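You operate a simulated robot arm through the tools that you are given. There is no shell and no other tool.

Carry out the task below with a simulated robot arm. There is one attempt and no reset: what you move stays moved.

JOB
Set the closing speed by the card; close and open the tines once.
Fine: at the gripper bench; blue CLOSE knob first; air on for the try, off again after.

Only the result counts: the job must be done as asked and must still hold three seconds after the hand-in. Knocking over, shifting, dropping, spilling or breaking anything else fails it.

ROBOT AND FRAMES
A 7-joint arm with a two-finger gripper, fixed in place. Base frame: the origin is at the foot of the arm, x ahead of it, y to its left, z up. Lengths are in mm, angles in degrees, forces in N, time in s.
With the tool pointing down near the work surface it reaches from about 340 to 720 mm from the base axis. Its first joint turns from -66.0 to 66.0 degrees. Payload 2.45 kg.
The TCP is the grasp point between the finger pads, 26 mm short of the fingertips. In the tool frame z runs along the fingers and y along their closing line. The gripper opens to 96 mm. The gripper's body begins 69 mm behind the TCP.
Orientation is that of the tool frame in the base frame, as a unit quaternion [x, y, z, w]. With the fingers straight down and closing along the base's y, the tool's x points along the base's -x, its y along +y and its z along -z.

CONTROLS
- The arm moves only by the tool nudge_tool. Its argument "deltas" is a list of rows, each a list of 7 numbers: the closure, from 0 (fully open) to 1 (shut), then the shift along the base's x, y, z in mm, then the turn, a rotation vector about the base's x, y, z in degrees. In form: [[fingers, x, y, z, rx, ry, rz], ...]. A call has 1 to 20 rows; each row shifts and turns the commanded pose from where the row before left it. Each row takes 0.2 s and may step no farther than 50 mm and 8.6 degrees from the row before; otherwise, or with a gripper value out of range, the whole call is refused. A pose out of reach is approached as far as the arm can. The call stops where the force on the tool passes 40 N (or 10 N more than at its start, if that is more) or the arm is blocked; 0.2 s more then pass. The fingers move at their own pace and stop on an object; they squeeze with about 22 N. The grip force told is the motor's: it shows also when the fingers shut on nothing. Time passes only in rows, and 0.2 s behind the last, so rows that do not move let the fingers close. The reply holds the time, the measured pose of the TCP, the force on the tool along the base axes, the opening and the grip force, in the units named above and with some noise, with the torque about the TCP (base axes, N m) and any sound that the robot's microphone picked up.
- Cameras (640 x 400 px; columns grow to the right, rows downward): "scene" is fixed at [176.6, -399.1, 1426.3]; the picture's right is [0.68, -0.73, 0.00], its down [-0.40, -0.37, -0.84] and it looks along [0.61, 0.57, -0.55] (base axes); focal length 308 px, centre (320, 200). "wrist" rides on the gripper at [82, 3, -98] in the tool frame; the picture's right is [-0.04, 1.00, 0.00], its down [-0.73, -0.03, -0.68] and it looks along [-0.68, -0.03, 0.73] (tool axes); focal length 256 px, centre (320, 200).
- capture(camera): a new picture of that camera. The clock stands still meanwhile.
- probe_pixels(camera, pixels): for up to 12 pixels [column, row] of the newest picture of that camera ("zoom" is the newest enlarged one), the place [x, y, z] in the base frame of the surface seen there, good to about 2 mm. The clock stands still meanwhile.
- close_up(camera, box): a new picture of the part [left, top, right, bottom] of that camera's present view, enlarged. The clock stands still meanwhile.
- finish_job(): hands the job in; it is judged then, once.

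Unless the task says otherwise, let go and move clear before handing in.

The tools are called as name(argument=value, ...) on one line, values as JSON. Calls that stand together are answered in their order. nudge_tool: Moves the arm, as the interface text tells. Its arguments: {"type":"object","properties":{"deltas":{"type":"array"}},"required":["deltas"]} The other tools are called the same way: capture (camera) takes a picture; probe_pixels (camera, pixels) gives the place of the surface under pixels of a picture; close_up (camera, box) takes an enlarged picture of a part of a camera's view; finish_job () hands the job in.

At the start:

```text
clock: 0.0
position: [345.7, 44.8, 1261.2]
ee_rot: [0.0, 1.0, 0.0, -0.001]
force: [-0.2, 0.1, 0.5]
torque: [0.0, -0.06, 0.03]
width: 96.2
grasp_force: 0.0
```

scene: 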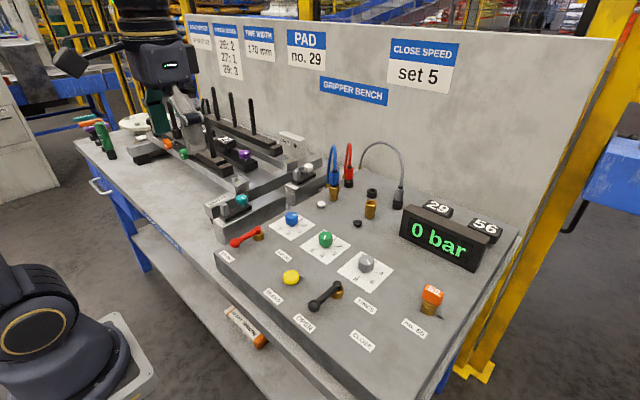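
wrist: 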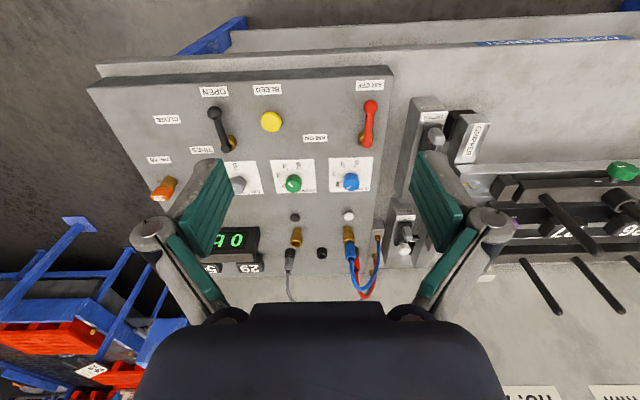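

The scene shows a gripper bench with a red air lever near (245,238), a blue knob at (291,218), green at (325,239), grey at (366,264), a black tines lever at (322,297), and a "CLOSE SPEED set 5" card at (424,65). I'll zoom in on the cards and the panel labels.

close_up(camera="scene", box=[200, 180, 400, 305])

close_up(camera="scene", box=[180, 0, 480, 130])

close_up(camera="scene", box=[260, 240, 460, 365])

close_up(camera="wrist", box=[140, 70, 400, 230])

```text
3.20 times, centred on (300, 242) of scene
```

zoom: 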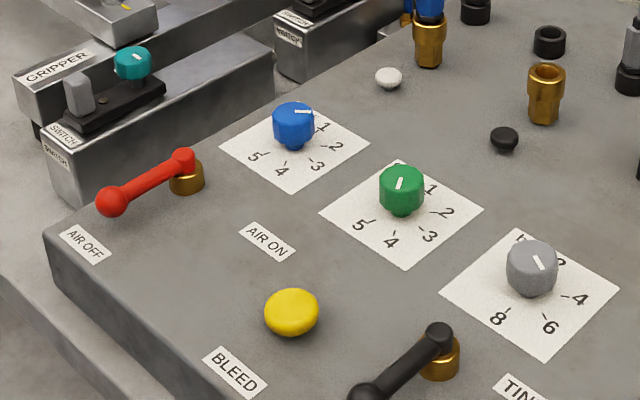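

```text
2.13 times, centred on (330, 65) of scene
```

zoom: 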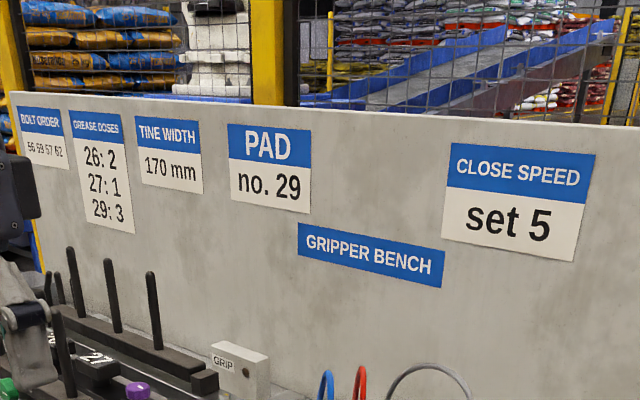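

```text
3.20 times, centred on (360, 302) of scene
```

zoom: 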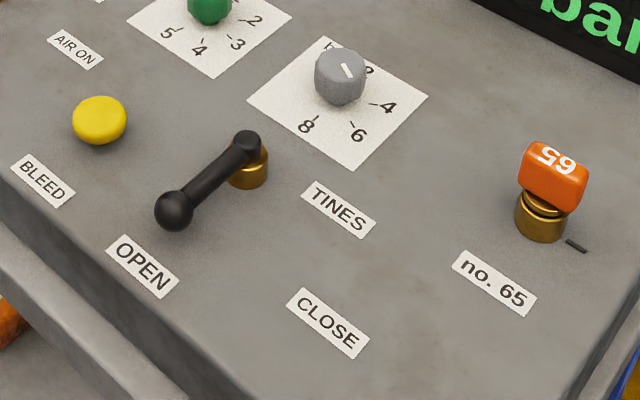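

```text
2.46 times, centred on (270, 150) of wrist
```

zoom: 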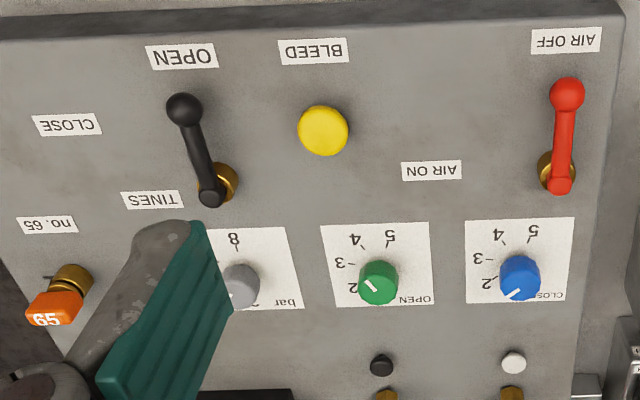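

The card says CLOSE SPEED "set 5". The blue knob dial runs 1–5, and the air lever is at AIR OFF and the tines lever at OPEN. I'll zoom in more on the dials, hoses and tag before moving.

close_up(camera="scene", box=[260, 195, 340, 245])

close_up(camera="scene", box=[300, 130, 520, 268])

close_up(camera="scene", box=[60, 60, 340, 235])

close_up(camera="wrist", box=[220, 140, 380, 240])

close_up(camera="wrist", box=[380, 90, 640, 252])

```text
8.00 times, centred on (300, 220) of scene
```

zoom: 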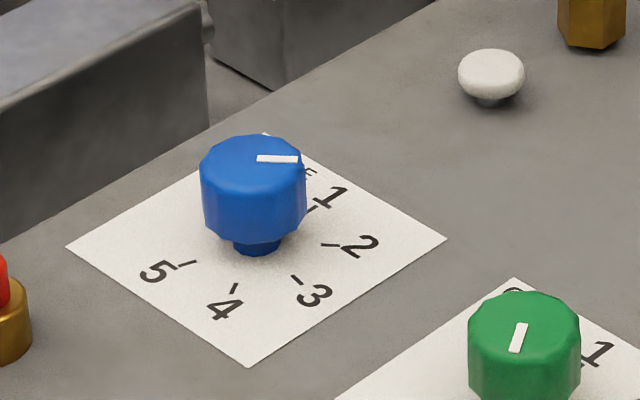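

```text
2.90 times, centred on (410, 199) of scene
```

zoom: 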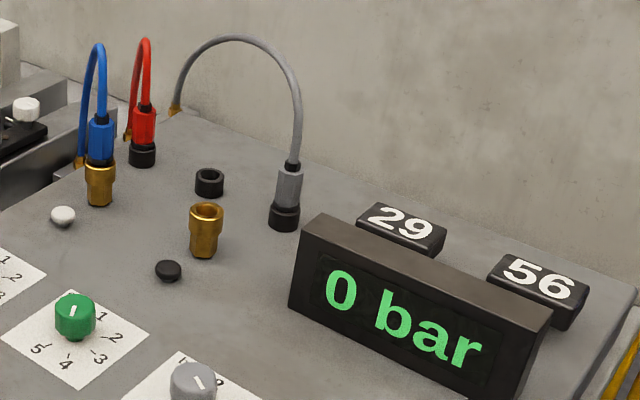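

```text
2.29 times, centred on (200, 148) of scene
```

zoom: 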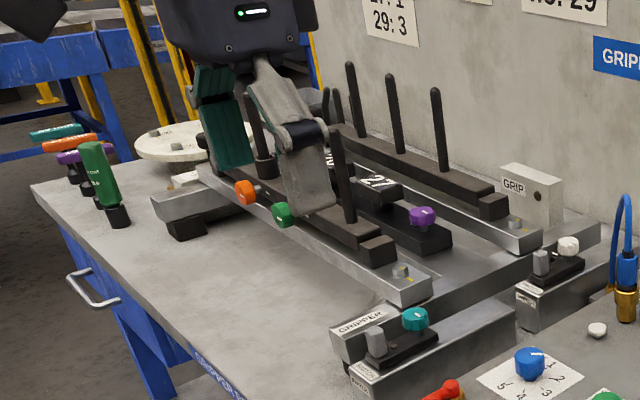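

```text
4.00 times, centred on (300, 190) of wrist
```

zoom: 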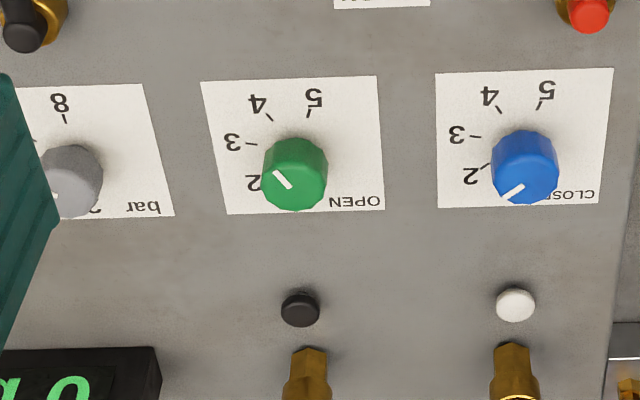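

```text
2.46 times, centred on (510, 171) of wrist
```

zoom: 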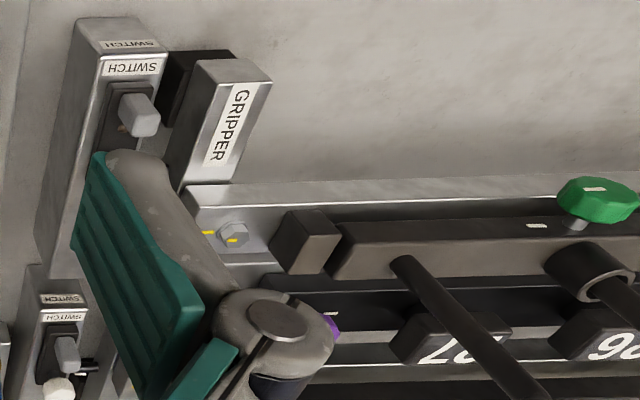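

I can see the blue knob pointing near or below 1, the red and grey hoses on black stubs, and the blue hose on a brass port. I'll probe the positions of the controls.

capture(camera="scene")

probe_pixels(camera="scene", pixels=[[291, 216], [325, 237], [366, 262], [235, 243], [257, 230], [258, 237], [313, 306], [336, 284], [337, 293], [290, 276], [282, 257], [362, 341]])

probe_pixels(camera="scene", pixels=[[226, 256], [274, 296], [303, 323], [365, 304], [310, 260], [333, 190], [347, 178], [370, 208], [398, 202], [432, 292], [321, 205], [357, 224]])

close_up(camera="scene", box=[225, 220, 275, 251])

close_up(camera="scene", box=[300, 275, 350, 306])

```text
taken
```

scene: 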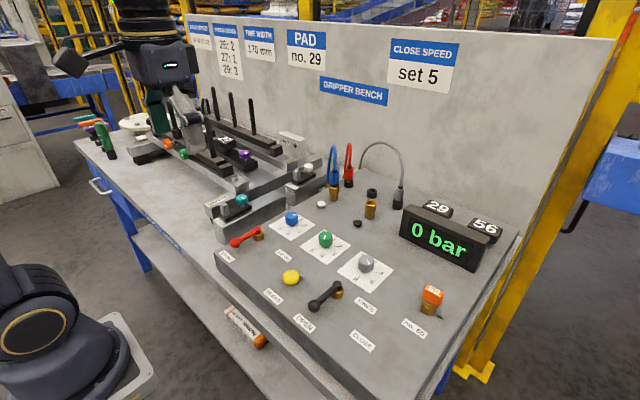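

```text
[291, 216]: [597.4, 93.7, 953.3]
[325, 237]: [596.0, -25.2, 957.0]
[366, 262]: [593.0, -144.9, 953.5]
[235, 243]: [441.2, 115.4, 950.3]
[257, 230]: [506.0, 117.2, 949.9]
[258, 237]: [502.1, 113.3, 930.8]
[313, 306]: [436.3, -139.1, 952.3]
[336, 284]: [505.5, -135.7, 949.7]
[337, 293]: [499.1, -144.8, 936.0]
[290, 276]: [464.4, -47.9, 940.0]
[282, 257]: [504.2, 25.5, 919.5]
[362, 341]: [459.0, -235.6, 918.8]
```

```text
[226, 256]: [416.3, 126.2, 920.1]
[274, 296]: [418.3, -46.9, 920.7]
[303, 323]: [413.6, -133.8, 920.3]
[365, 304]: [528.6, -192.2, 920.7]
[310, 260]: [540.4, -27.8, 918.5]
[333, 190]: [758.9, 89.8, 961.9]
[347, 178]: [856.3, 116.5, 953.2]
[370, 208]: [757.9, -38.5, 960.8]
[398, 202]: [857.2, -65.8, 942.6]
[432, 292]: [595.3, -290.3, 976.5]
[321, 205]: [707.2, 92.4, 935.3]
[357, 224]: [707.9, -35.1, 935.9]
```

```text
12.80 times, centred on (250, 236) of scene
```

zoom: 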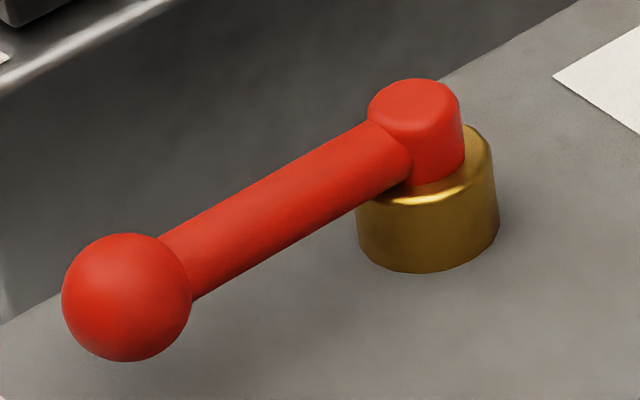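

```text
12.80 times, centred on (325, 290) of scene
```

zoom: 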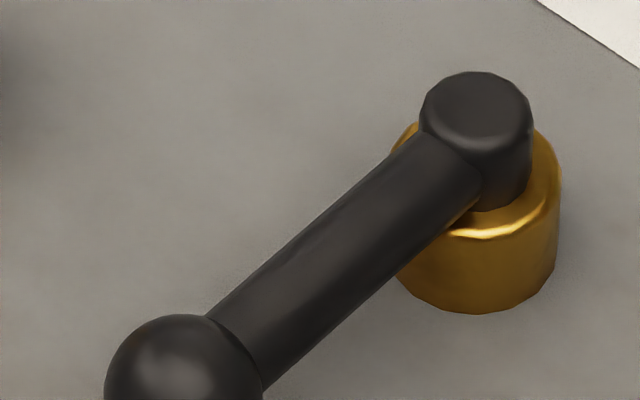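

The panel's top surface is at z≈919. The blue knob is at about (597,93), the air lever pivots at about (507,115) with its ball at (441,115), and the tines lever pivots at about (506,-137) with its ball at (436,-139). I'll move closer so the wrist camera sees the blue dial well.

nudge_tool(deltas=[[0, 26, 12, -35, 0, 0, 0], [0, 26, 12, -35, 0, 0, 0], [0, 26, 12, -35, 0, 0, 0], [0, 26, 12, -35, 0, 0, 0], [0, 0, 0, 0, 0, 0, 0]])

capture(camera="wrist")

```text
clock: 1.2
position: [448.0, 93.6, 1122.9]
ee_rot: [-0.001, 1.0, 0.0, 0.0]
force: [-0.3, 1.3, -0.4]
torque: [-0.01, 0.02, 0.0]
width: 95.9
grasp_force: 0.1
```

```text
taken
```

wrist: 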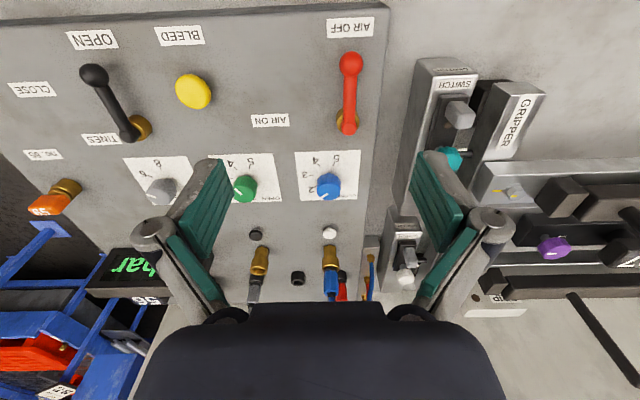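

The wrist view shows the blue dial at (328,180). I'll enlarge that area.

close_up(camera="wrist", box=[280, 142, 376, 202])

close_up(camera="wrist", box=[230, 200, 390, 300])

close_up(camera="wrist", box=[400, 60, 640, 210])

close_up(camera="wrist", box=[300, 40, 396, 100])

```text
6.67 times, centred on (328, 172) of wrist
```

zoom: 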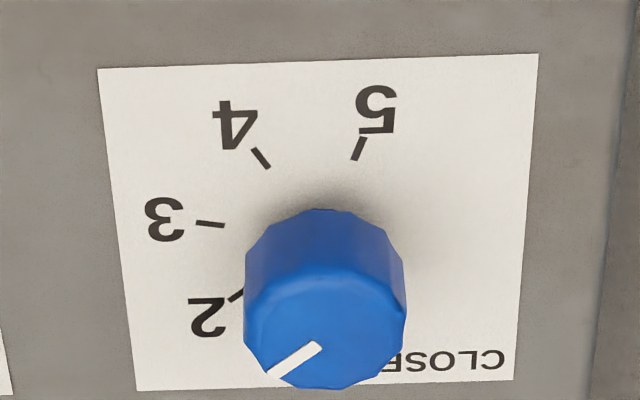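

```text
4.00 times, centred on (310, 250) of wrist
```

zoom: 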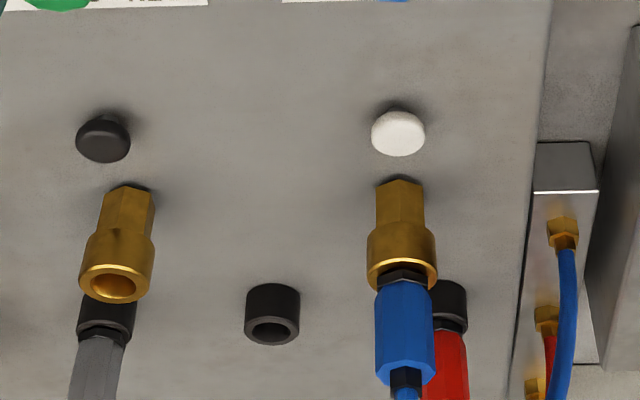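

```text
2.67 times, centred on (520, 135) of wrist
```

zoom: 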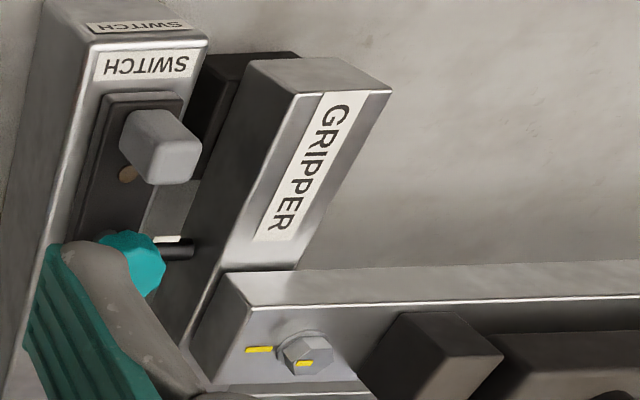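

```text
6.67 times, centred on (348, 70) of wrist
```

zoom: 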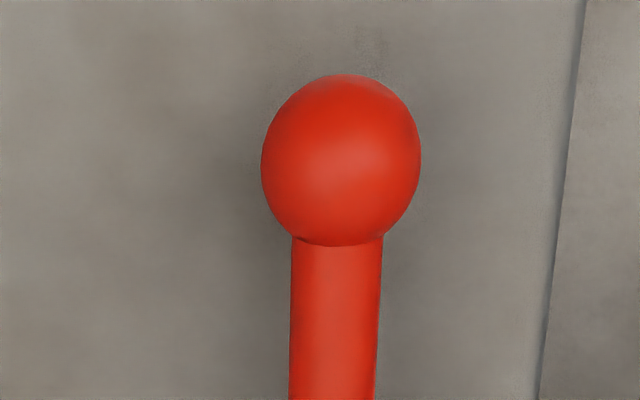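

The blue pointer sits roughly at the "1" mark, and the "5" mark is on the near side. I'll re-take the close-up and probe the tick marks and pointer to get the angles.

close_up(camera="wrist", box=[280, 142, 376, 202])

probe_pixels(camera="zoom", pixels=[[364, 137], [356, 160], [252, 150], [268, 168], [197, 223], [223, 225], [230, 300], [241, 292], [101, 72], [534, 57], [140, 387], [510, 377]])

probe_pixels(camera="zoom", pixels=[[272, 374], [316, 347], [252, 345], [325, 290], [400, 320], [315, 383], [325, 330], [325, 215], [262, 235], [388, 240], [375, 105], [235, 120]])

```text
6.67 times, centred on (328, 172) of wrist
```

zoom: 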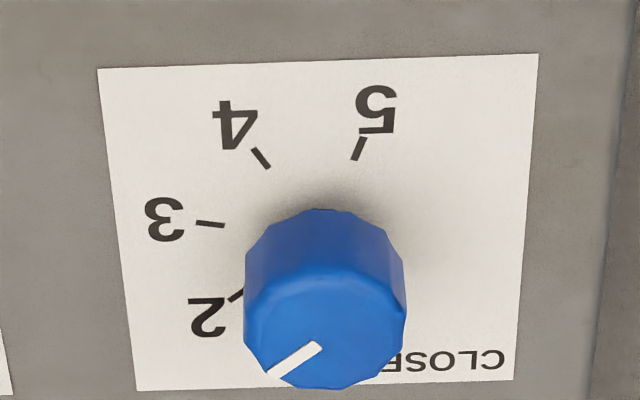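

```text
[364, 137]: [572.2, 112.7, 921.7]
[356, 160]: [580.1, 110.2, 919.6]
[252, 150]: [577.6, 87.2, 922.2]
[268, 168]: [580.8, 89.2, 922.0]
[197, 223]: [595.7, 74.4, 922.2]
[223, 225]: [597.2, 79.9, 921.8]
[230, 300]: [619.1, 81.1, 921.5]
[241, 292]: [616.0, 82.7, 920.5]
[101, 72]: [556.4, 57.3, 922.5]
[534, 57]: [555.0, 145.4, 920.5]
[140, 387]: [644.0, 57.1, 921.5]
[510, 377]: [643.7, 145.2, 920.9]
```

```text
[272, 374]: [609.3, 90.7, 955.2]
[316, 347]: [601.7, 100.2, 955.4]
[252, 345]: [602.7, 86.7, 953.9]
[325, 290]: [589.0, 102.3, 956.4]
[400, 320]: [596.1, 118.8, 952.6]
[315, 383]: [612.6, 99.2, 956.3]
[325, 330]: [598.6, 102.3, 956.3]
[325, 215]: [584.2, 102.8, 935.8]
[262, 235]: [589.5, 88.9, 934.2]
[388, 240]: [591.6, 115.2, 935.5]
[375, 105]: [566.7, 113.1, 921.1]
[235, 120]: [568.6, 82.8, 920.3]
```

The dial centre is about (600,101). The ticks are at 5≈157°, 4≈212°, 3≈262° and 2≈313°, and the pointer is at about 312° (the "2"), so I need about −156° (clockwise from above). I'll check the heights of the things to the left for clearance.

probe_pixels(camera="scene", pixels=[[222, 203], [241, 199], [224, 210], [292, 137], [307, 168], [308, 175], [232, 95], [252, 100], [214, 88], [228, 188], [278, 148], [332, 148]])

```text
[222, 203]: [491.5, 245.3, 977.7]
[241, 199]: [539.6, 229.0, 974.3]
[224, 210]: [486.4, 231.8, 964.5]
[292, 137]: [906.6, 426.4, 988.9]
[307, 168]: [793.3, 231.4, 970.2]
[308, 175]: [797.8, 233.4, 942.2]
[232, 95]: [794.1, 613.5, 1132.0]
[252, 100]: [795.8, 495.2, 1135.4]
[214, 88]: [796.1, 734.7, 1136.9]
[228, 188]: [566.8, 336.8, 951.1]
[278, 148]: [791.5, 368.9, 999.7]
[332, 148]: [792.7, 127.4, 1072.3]
```

The area around the knob is clear; nothing nearby is above z≈980 within the swept area. I'm moving above the knob with the gripper part-closed and the wrist pre-turned +78°.

nudge_tool(deltas=[[0.35, 15.2, 0.75, -11.3, 0, 0, 7.8], [0.35, 15.2, 0.75, -11.3, 0, 0, 7.8], [0.35, 15.2, 0.75, -11.3, 0, 0, 7.8], [0.35, 15.2, 0.75, -11.3, 0, 0, 7.8], [0.35, 15.2, 0.75, -11.3, 0, 0, 7.8], [0.35, 15.2, 0.75, -11.3, 0, 0, 7.8], [0.35, 15.2, 0.75, -11.3, 0, 0, 7.8], [0.35, 15.2, 0.75, -11.3, 0, 0, 7.8], [0.35, 15.2, 0.75, -11.3, 0, 0, 7.8], [0.35, 15.2, 0.75, -11.3, 0, 0, 7.8], [0.35, 0, 0, 0, 0, 0, 0], [0.35, 0, 0, 0, 0, 0, 0]])

capture(camera="wrist")

capture(camera="scene")

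```text
clock: 3.8
position: [601.6, 102.4, 1007.3]
ee_rot: [-0.629, 0.777, 0.001, 0.0]
force: [-0.4, 0.2, 0.4]
torque: [-0.02, -0.04, 0.04]
width: 62.1
grasp_force: 0.0
```

```text
taken
```

wrist: 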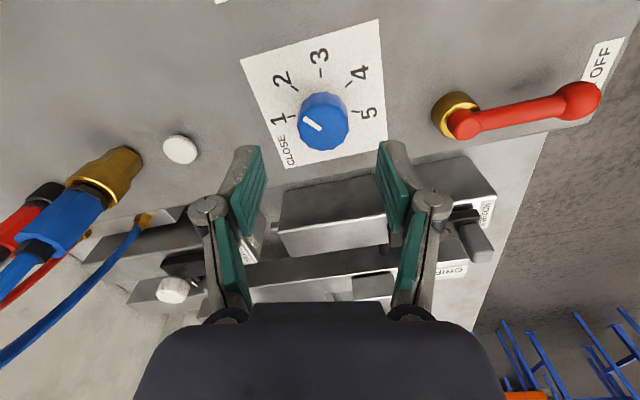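

```text
taken
```

scene: 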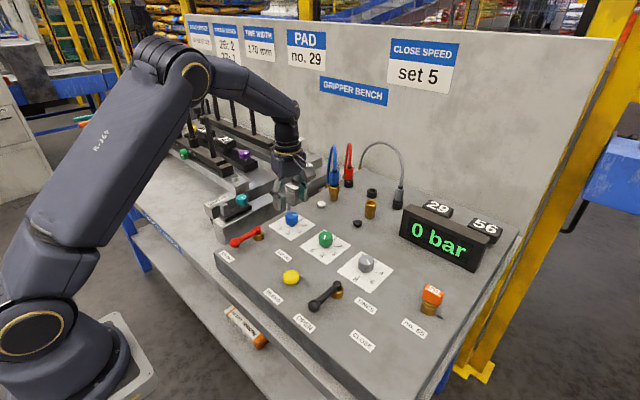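

I'm above the knob now. The pointer in the wrist view, at (312,124), needs a better angle measurement, so I'll enlarge and probe.

close_up(camera="wrist", box=[240, 20, 400, 170])

close_up(camera="wrist", box=[264, 80, 368, 145])

```text
2.67 times, centred on (320, 95) of wrist
```

zoom: 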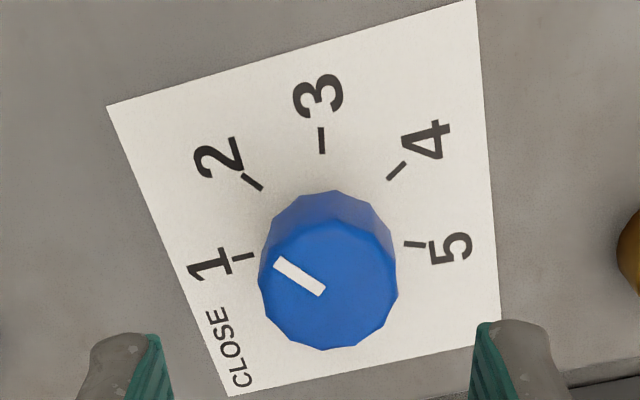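

```text
6.15 times, centred on (316, 112) of wrist
```

zoom: 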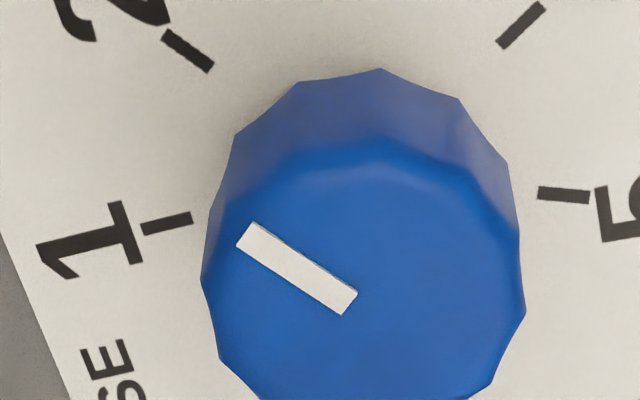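

probe_pixels(camera="zoom", pixels=[[250, 237], [345, 300], [165, 38], [210, 68], [143, 229], [190, 218], [540, 194], [588, 197], [541, 7], [502, 44]])

```text
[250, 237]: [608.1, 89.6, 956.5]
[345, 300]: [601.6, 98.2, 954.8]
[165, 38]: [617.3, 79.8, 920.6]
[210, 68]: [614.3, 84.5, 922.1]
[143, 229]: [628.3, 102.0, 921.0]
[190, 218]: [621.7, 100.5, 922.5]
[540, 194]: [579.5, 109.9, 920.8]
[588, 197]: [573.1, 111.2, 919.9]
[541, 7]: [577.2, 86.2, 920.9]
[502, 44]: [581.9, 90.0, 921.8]
```

The pointer is at about 307°, right by the "2" tick, and the target tick "5" is at about 158.5°. I'm descending around the knob to grasp height.

nudge_tool(deltas=[[0.35, -0.5, -0.3, -19, 0, 0, 0], [0.35, 0, 0, -19, 0, 0, 0], [0.35, 0, 0, -17, 0, 0, 0], [0.35, 0, 0, 0, 0, 0, 0]])

close_up(camera="scene", box=[250, 170, 346, 230])

capture(camera="wrist")

```text
clock: 4.8
position: [601.7, 101.6, 952.4]
ee_rot: [-0.629, 0.777, 0.0, 0.0]
force: [-0.4, 0.3, -0.6]
torque: [0.01, 0.0, 0.03]
width: 62.4
grasp_force: 0.0
```

```text
6.67 times, centred on (298, 200) of scene
```

zoom: 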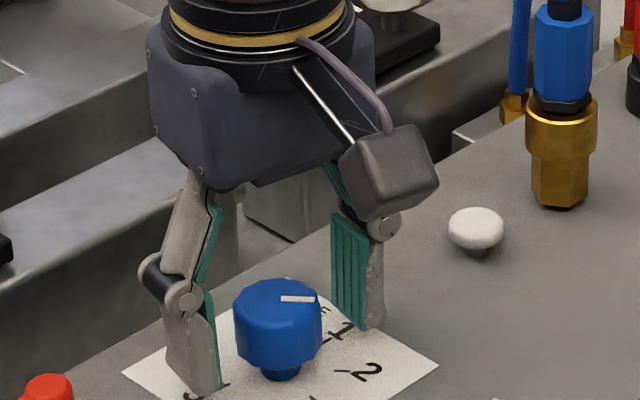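

```text
taken
```

wrist: 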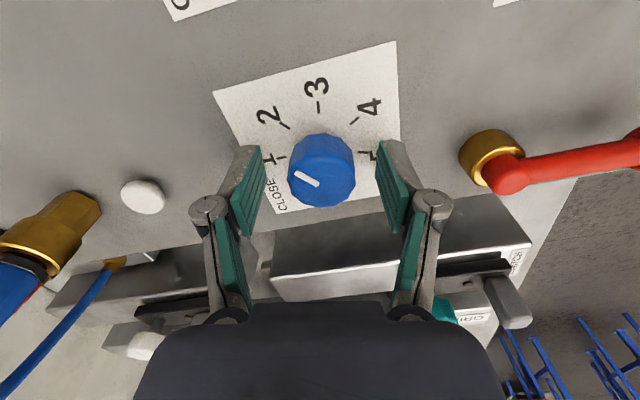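

The knob sits between the pads, at (321,170) in the wrist view. I'm closing on it.

nudge_tool(deltas=[[1, 0, 0, 0, 0, 0, 0], [1, 0, 0, 0, 0, 0, 0], [1, 0, 0, 0, 0, 0, 0], [1, 0, 0, 0, 0, 0, 0]])

close_up(camera="wrist", box=[240, 60, 400, 220])

```text
clock: 5.8
position: [600.6, 101.1, 952.0]
ee_rot: [-0.63, 0.777, 0.001, 0.0]
force: [-9.1, 0.4, 2.9]
torque: [-0.08, 0.37, -0.03]
width: 33.5
grasp_force: 45.1
```

```text
2.50 times, centred on (320, 140) of wrist
```

zoom: 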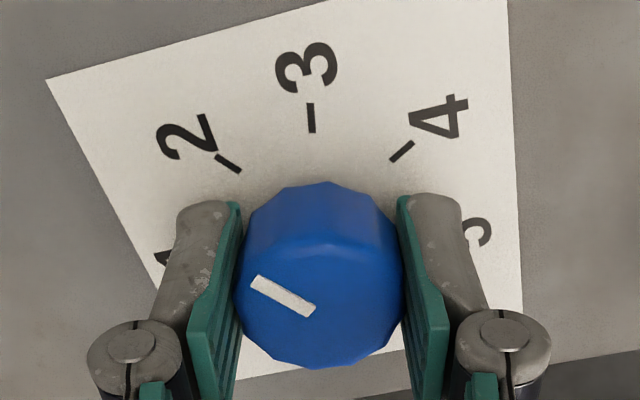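

I have a firm grip (33.5 mm) with a small −9 N side force in x. I'll ease 0.8 mm in −x and begin turning clockwise.

nudge_tool(deltas=[[1, -0.8, 0, 0, 0, 0, 0], [1, 0, 0, 0, 0, 0, -8], [1, 0, 0, 0, 0, 0, -8], [1, 0, 0, 0, 0, 0, -8], [1, 0, 0, 0, 0, 0, -8], [1, 0, 0, 0, 0, 0, 0]])

close_up(camera="wrist", box=[240, 60, 400, 220])

```text
clock: 7.2
position: [601.3, 100.8, 952.9]
ee_rot: [-0.389, 0.921, 0.0, 0.001]
force: [11.0, 3.9, -9.6]
torque: [-0.15, -0.3, 0.02]
width: 33.2
grasp_force: 45.0
```

```text
2.50 times, centred on (320, 140) of wrist
```

zoom: 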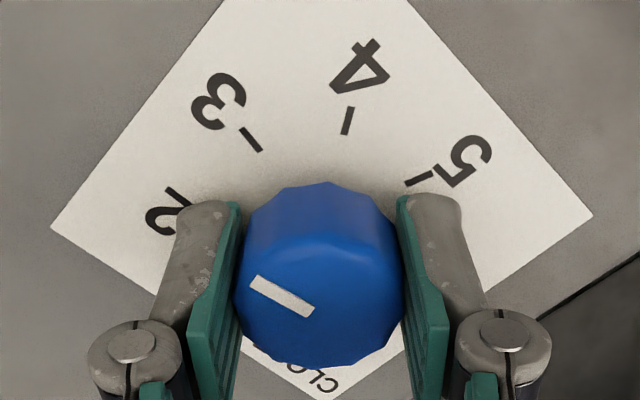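

The knob turns with the fingers: the pointer stays fixed in the wrist view while the dial rotates beneath it. I'm continuing the turn.

nudge_tool(deltas=[[1, 0.4, 0, 0, 0, 0, -8.2], [1, 0, 0, 0, 0, 0, -8.2], [1, 0, 0, 0, 0, 0, -8.2], [1, 0, 0, 0, 0, 0, -8.2], [1, 0, 0, 0, 0, 0, -8.2], [1, 0, 0, 0, 0, 0, -8.2], [1, 0, 0, 0, 0, 0, -8.2], [1, 0, 0, 0, 0, 0, 0]])

close_up(camera="wrist", box=[240, 60, 400, 220])

```text
clock: 9.0
position: [603.2, 98.8, 951.9]
ee_rot: [0.101, 0.995, 0.001, 0.002]
force: [18.1, -6.3, 2.5]
torque: [-0.2, -0.4, 0.0]
width: 33.3
grasp_force: 45.0
```

```text
2.50 times, centred on (320, 140) of wrist
```

zoom: 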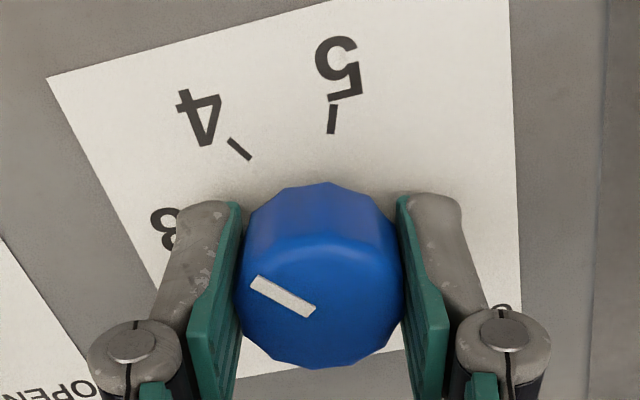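

It's now between 3 and 4. A side force of +18 N in x has built up from slight off-centring, so I'll shift +0.7 in x and finish the turn.

nudge_tool(deltas=[[1, 0.7, -0.2, 0, 0, 0, 0], [1, 0.1, 0, 0, 0, 0, -8.2], [1, 0.1, 0, 0, 0, 0, -8.2], [1, 0.1, 0, 0, 0, 0, -8.2], [1, 0, 0, 0, 0, 0, -8.2], [1, 0, 0, 0, 0, 0, 0]])

close_up(camera="wrist", box=[240, 60, 400, 220])

```text
clock: 10.4
position: [601.2, 98.7, 952.9]
ee_rot: [0.378, 0.926, 0.0, 0.0]
force: [7.3, -19.3, 4.6]
torque: [-0.13, 0.18, 0.02]
width: 33.3
grasp_force: 44.5
```

```text
2.50 times, centred on (320, 140) of wrist
```

zoom: 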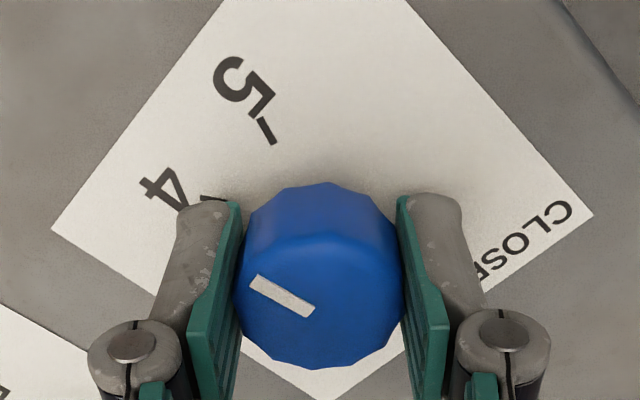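

It's just past 4, with about 25° left. I'll ease −y and turn three more steps.

nudge_tool(deltas=[[1, 0.3, -0.7, 0, 0, 0, 0], [1, 0, -0.1, 0, 0, 0, -8.2], [1, 0, -0.1, 0, 0, 0, -8.2], [1, 0, 0, 0, 0, 0, -8.2], [1, 0, 0, 0, 0, 0, 0]])

close_up(camera="wrist", box=[240, 60, 400, 220])

close_up(camera="scene", box=[250, 180, 330, 230])

```text
clock: 11.6
position: [600.7, 98.3, 952.7]
ee_rot: [0.565, 0.825, -0.002, -0.001]
force: [-10.2, -20.6, 11.5]
torque: [-0.19, 0.59, 0.05]
width: 33.5
grasp_force: 44.8
```

```text
2.50 times, centred on (320, 140) of wrist
```

zoom: 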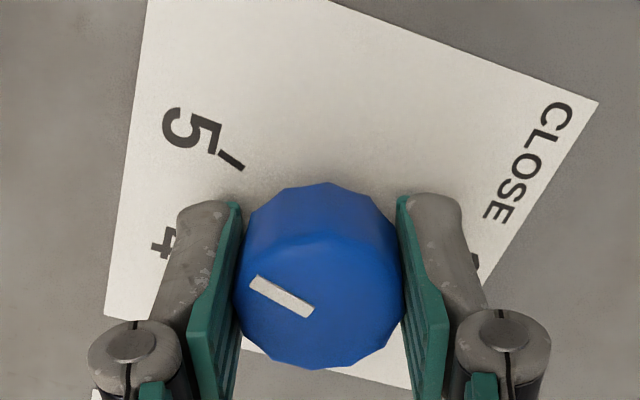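

```text
8.00 times, centred on (290, 205) of scene
```

zoom: 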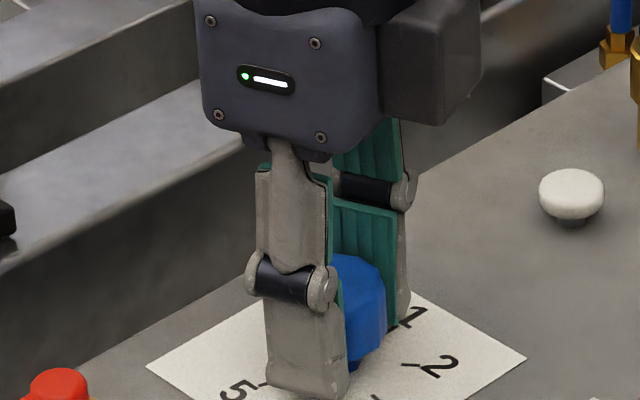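

Tick 5 is now where tick 2 was relative to the pointer at the start. I'll open, rise, and measure the pointer precisely.

nudge_tool(deltas=[[1, -0.4, -0.6, 0, 0, 0, 0], [0.35, 0, 0, 0, 0, 0, 0], [0.35, 0, 0, 0, 0, 0, 0], [0.35, 0, 0, 0, 0, 0, 0], [0.35, 0, 0, 20, 0, 0, 0], [0.35, 0, 0, 20, 0, 0, 0], [0.35, 0, 0, 20, 0, 0, 0], [0.35, 0, 0, 0, 0, 0, 0]])

capture(camera="wrist")

close_up(camera="scene", box=[260, 195, 340, 245])

```text
clock: 13.4
position: [601.1, 102.1, 1012.7]
ee_rot: [0.565, 0.825, 0.0, -0.001]
force: [0.1, 0.6, -0.5]
torque: [0.01, 0.03, 0.0]
width: 62.4
grasp_force: 0.0
```

```text
taken
```

wrist: 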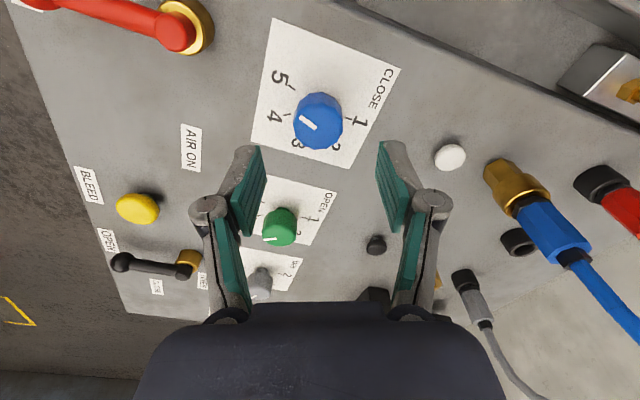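

```text
8.00 times, centred on (300, 220) of scene
```

zoom: 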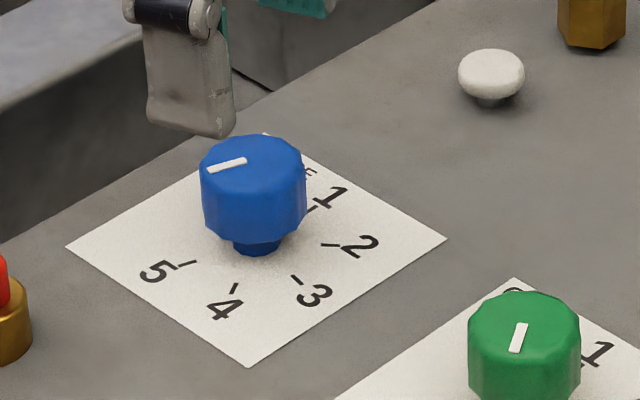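

close_up(camera="wrist", box=[264, 70, 376, 150])

```text
5.00 times, centred on (320, 110) of wrist
```

zoom: 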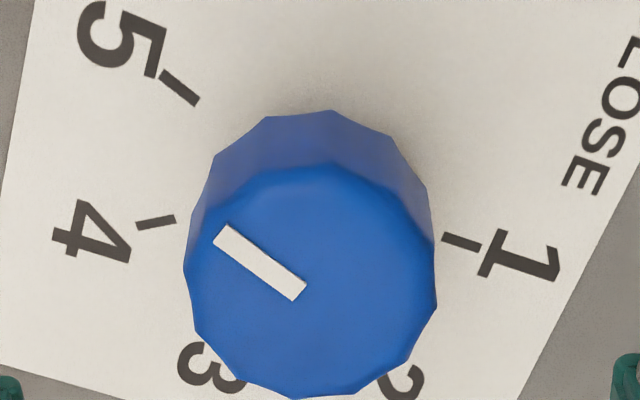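

probe_pixels(camera="zoom", pixels=[[222, 234], [299, 291], [165, 75], [196, 101], [138, 225], [174, 219], [444, 237], [480, 246]])

probe_pixels(camera="zoom", pixels=[[222, 234], [299, 291], [230, 240], [290, 284], [245, 251], [275, 273]])

```text
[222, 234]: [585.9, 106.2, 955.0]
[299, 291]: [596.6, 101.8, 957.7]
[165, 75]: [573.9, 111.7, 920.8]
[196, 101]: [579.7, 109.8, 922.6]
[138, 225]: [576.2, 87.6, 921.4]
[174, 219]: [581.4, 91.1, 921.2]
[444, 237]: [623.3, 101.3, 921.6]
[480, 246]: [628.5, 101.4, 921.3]
```

```text
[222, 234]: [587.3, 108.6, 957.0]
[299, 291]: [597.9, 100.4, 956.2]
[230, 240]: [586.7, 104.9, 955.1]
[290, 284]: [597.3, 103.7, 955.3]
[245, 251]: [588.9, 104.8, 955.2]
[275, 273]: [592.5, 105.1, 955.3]
```

The ray geometry puts the pointer at about 159° and the "5" tick at about 159°, so the blue knob is on 5. Next I'll move back to see the air lever clearly.

nudge_tool(deltas=[[0.35, -22.3, 1.4, 10, 0, 0, 7.65], [0.35, -22.3, 1.4, 10, 0, 0, 7.65], [0.35, -22.3, 1.4, 10, 0, 0, 7.65], [0.35, -22.3, 1.4, 10, 0, 0, 7.65], [0.35, -22.3, 1.4, 10, 0, 0, 7.65], [0.35, -22.3, 1.4, 10, 0, 0, 7.65], [0.35, -22.3, 1.4, 10, 0, 0, 7.65], [0.35, -22.3, 1.4, 10, 0, 0, 7.65], [0.35, -22.3, 1.4, 10, 0, 0, 7.65], [0.35, 0, 0, 0, 0, 0, 0]])

capture(camera="wrist")

capture(camera="scene")

```text
clock: 15.6
position: [400.6, 111.7, 1102.9]
ee_rot: [-0.002, 1.0, 0.0, 0.0]
force: [-0.6, 0.1, 0.0]
torque: [0.0, 0.0, 0.0]
width: 62.4
grasp_force: 0.1
```

```text
taken
```

wrist: 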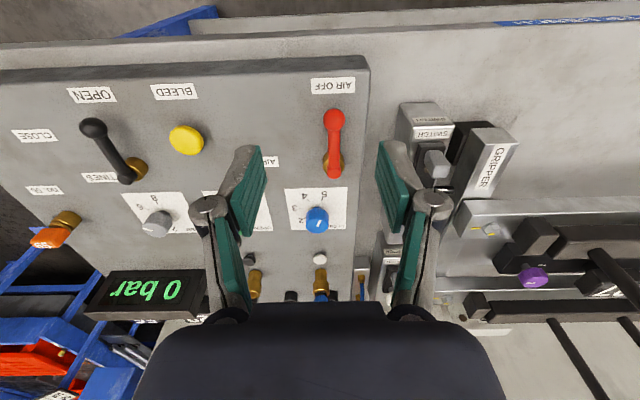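

```text
taken
```

scene: 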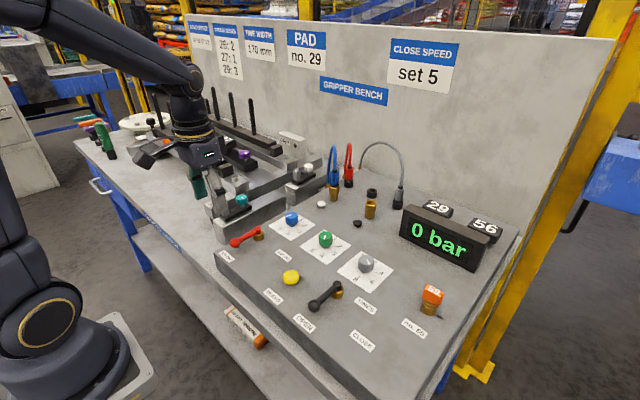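

probe_pixels(camera="wrist", pixels=[[334, 116], [326, 116], [342, 116], [334, 108], [334, 140], [334, 155], [334, 162], [334, 174], [94, 127], [110, 150], [126, 174], [135, 168]])

close_up(camera="wrist", box=[286, 100, 382, 190])

close_up(camera="wrist", box=[60, 100, 220, 200])

```text
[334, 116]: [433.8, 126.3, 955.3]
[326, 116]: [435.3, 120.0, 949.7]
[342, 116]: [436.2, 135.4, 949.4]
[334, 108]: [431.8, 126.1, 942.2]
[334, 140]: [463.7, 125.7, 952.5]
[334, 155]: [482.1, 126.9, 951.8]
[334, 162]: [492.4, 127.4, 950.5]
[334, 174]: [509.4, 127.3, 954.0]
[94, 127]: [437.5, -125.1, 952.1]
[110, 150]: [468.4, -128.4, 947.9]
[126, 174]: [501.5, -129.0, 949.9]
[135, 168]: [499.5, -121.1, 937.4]
```

```text
4.44 times, centred on (334, 145) of wrist
```

zoom: 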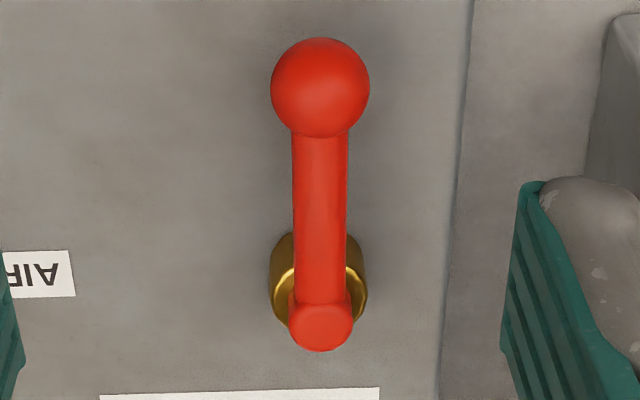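

```text
4.00 times, centred on (140, 150) of wrist
```

zoom: 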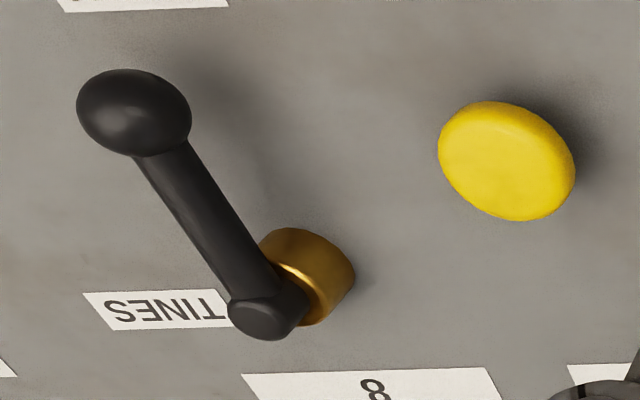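

The red ball's centre is about (441,127,944) with radius ≈11.5, and the pivot is about (508,126). I'll check the clearance to the switch block at wrist (405,110) before descending.

probe_pixels(camera="wrist", pixels=[[403, 108], [398, 130], [372, 110], [364, 110], [380, 110], [385, 130], [331, 120], [331, 172], [318, 230], [269, 161]])

```text
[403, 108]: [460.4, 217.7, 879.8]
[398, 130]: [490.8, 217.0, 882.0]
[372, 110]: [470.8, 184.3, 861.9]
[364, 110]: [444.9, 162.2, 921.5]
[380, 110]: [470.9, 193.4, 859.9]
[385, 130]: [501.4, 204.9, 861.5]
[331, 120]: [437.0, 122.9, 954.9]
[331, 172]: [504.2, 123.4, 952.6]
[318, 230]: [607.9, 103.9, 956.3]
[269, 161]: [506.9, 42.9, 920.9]
```

There's a wide gap to the switch block (y>215). I'm moving over the red ball, at z≈1000 first.

nudge_tool(deltas=[[0.45, 10, 3.6, -25, 0, 0, 0], [0.45, 10, 3.6, -25, 0, 0, 0], [0.45, 10, 3.6, -25, 0, 0, 0], [0.45, 9.5, 3.6, -25, 0, 0, 0], [0.45, 0, 0, 0, 0, 0, 0], [0.45, 0, 0, 0, 0, 0, 0]])

capture(camera="wrist")

close_up(camera="scene", box=[200, 190, 296, 250])

```text
clock: 17.0
position: [441.4, 127.7, 1002.4]
ee_rot: [0.0, 1.0, -0.001, 0.0]
force: [0.0, -0.3, -0.9]
torque: [0.02, 0.0, 0.0]
width: 52.7
grasp_force: 0.0
```

```text
taken
```

wrist: 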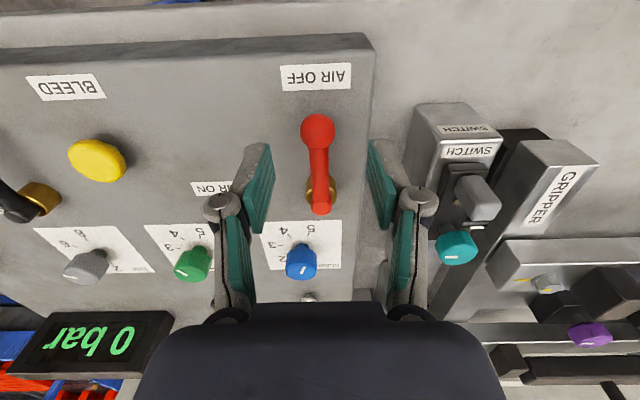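

```text
6.67 times, centred on (248, 220) of scene
```

zoom: 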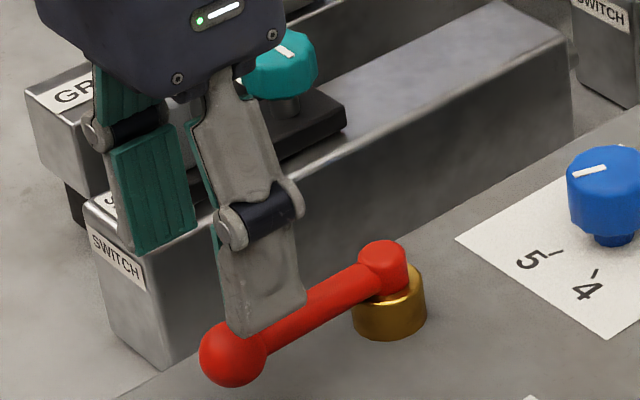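

The ball at (317,130) is centred between the pads. I'm descending and gripping.

nudge_tool(deltas=[[0.45, 0, 0, -17, 0, 0, 0], [0.45, 0, 0, -17, 0, 0, 0], [0.45, 0, 0, -16, 0, 0, 0], [0.45, 0, 0, 0, 0, 0, 0], [1, 0, 0, 0, 0, 0, 0], [1, 0, 0, 0, 0, 0, 0], [1, 0, 0, 0, 0, 0, 0], [1, 0, 0, 0, 0, 0, 0]])

capture(camera="wrist")

close_up(camera="scene", box=[200, 190, 296, 250])

```text
clock: 18.8
position: [441.4, 125.7, 952.1]
ee_rot: [-0.001, 1.0, 0.001, -0.001]
force: [0.5, -10.3, -1.6]
torque: [-0.07, -0.05, -0.04]
width: 22.5
grasp_force: 44.7
```

```text
taken
```

wrist: 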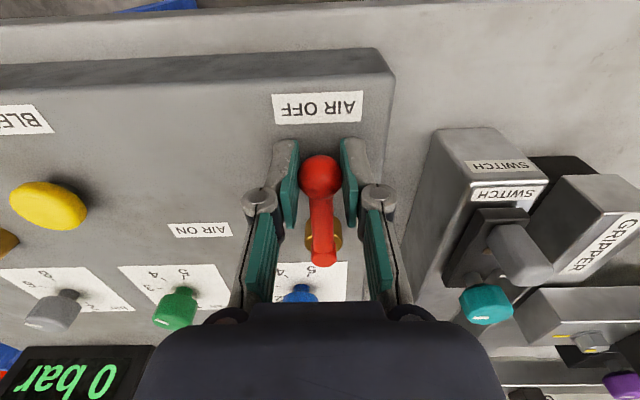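

```text
6.67 times, centred on (248, 220) of scene
```

zoom: 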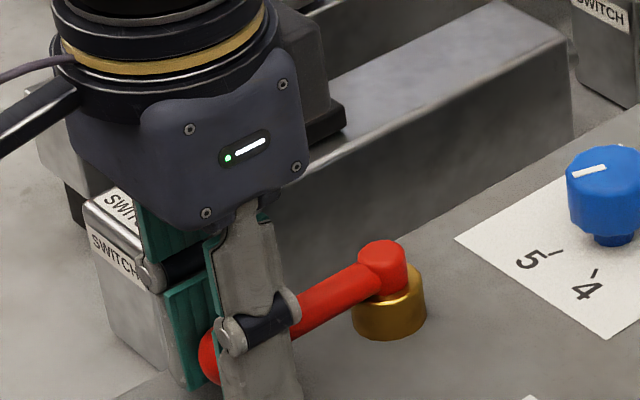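

The ball is gripped (22.5 mm). I'm swinging the lever along its arc toward AIR ON, the first 30° as a check.

nudge_tool(deltas=[[1, 0.57, -8.75, 0, 0, 0, 7.5], [1, 1.71, -8.59, 0, 0, 0, 7.5], [1, 2.82, -8.3, 0, 0, 0, 7.5], [1, 3.88, -7.86, 0, 0, 0, 7.5]])

close_up(camera="scene", box=[200, 190, 328, 270])

```text
clock: 19.8
position: [448.5, 93.6, 952.9]
ee_rot: [-0.262, 0.965, 0.001, -0.001]
force: [-8.7, 1.8, -1.5]
torque: [0.3, -0.29, 0.36]
width: 22.5
grasp_force: 45.2
```

```text
5.00 times, centred on (264, 230) of scene
```

zoom: 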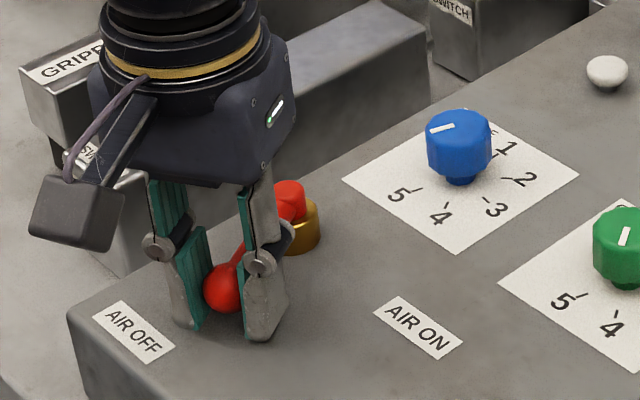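

The lever is following with small forces. I'm continuing to 90°.

nudge_tool(deltas=[[1, 4.87, -7.29, 0, 0, 0, 7.5], [1, 5.78, -6.59, 0, 0, 0, 7.5], [1, 6.59, -5.78, 0, 0, 0, 7.5], [1, 7.29, -4.87, 0, 0, 0, 7.5], [1, 7.86, -3.88, 0, 0, 0, 7.5], [1, 8.3, -2.82, 0, 0, 0, 7.5], [1, 8.59, -1.71, 0, 0, 0, 7.5]])

capture(camera="scene")

close_up(camera="scene", box=[200, 190, 328, 270])

```text
clock: 21.4
position: [499.2, 59.0, 952.4]
ee_rot: [-0.659, 0.752, 0.0, 0.0]
force: [0.9, -13.0, -12.1]
torque: [-0.13, -0.06, -0.25]
width: 22.7
grasp_force: 45.1
```

```text
taken
```

scene: 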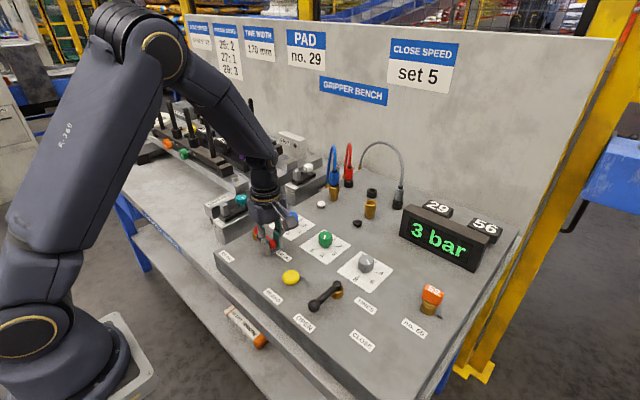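

```text
5.00 times, centred on (264, 230) of scene
```

zoom: 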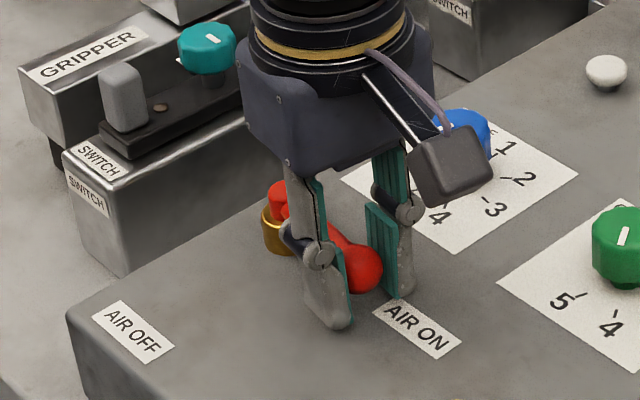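

The display now reads 3 bar, so air is coming on. I'll push the last few degrees to the end position.

nudge_tool(deltas=[[1, 8.0, -0.3, 0, 0, 0, 7.5], [1, 0, 0, 0, 0, 0, 0]])

capture(camera="scene")

capture(camera="wrist")

```text
clock: 22.0
position: [507.0, 58.2, 951.9]
ee_rot: [-0.707, 0.707, 0.0, -0.002]
force: [3.4, -18.5, -23.0]
torque: [0.01, -0.07, -0.15]
width: 22.3
grasp_force: 45.0
```

```text
taken
```

scene: 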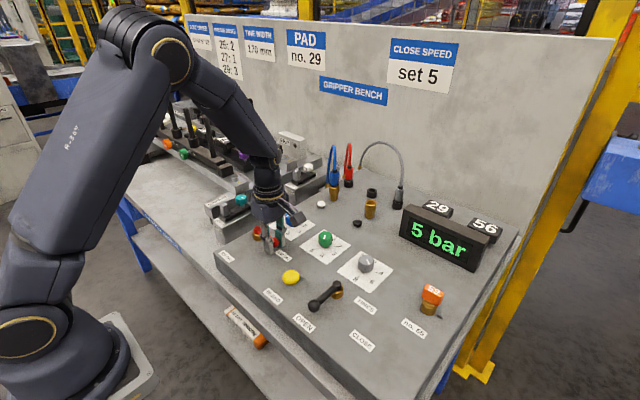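

```text
taken
```

wrist: 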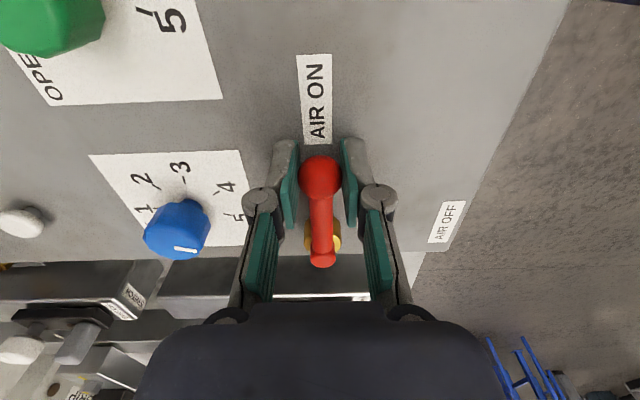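

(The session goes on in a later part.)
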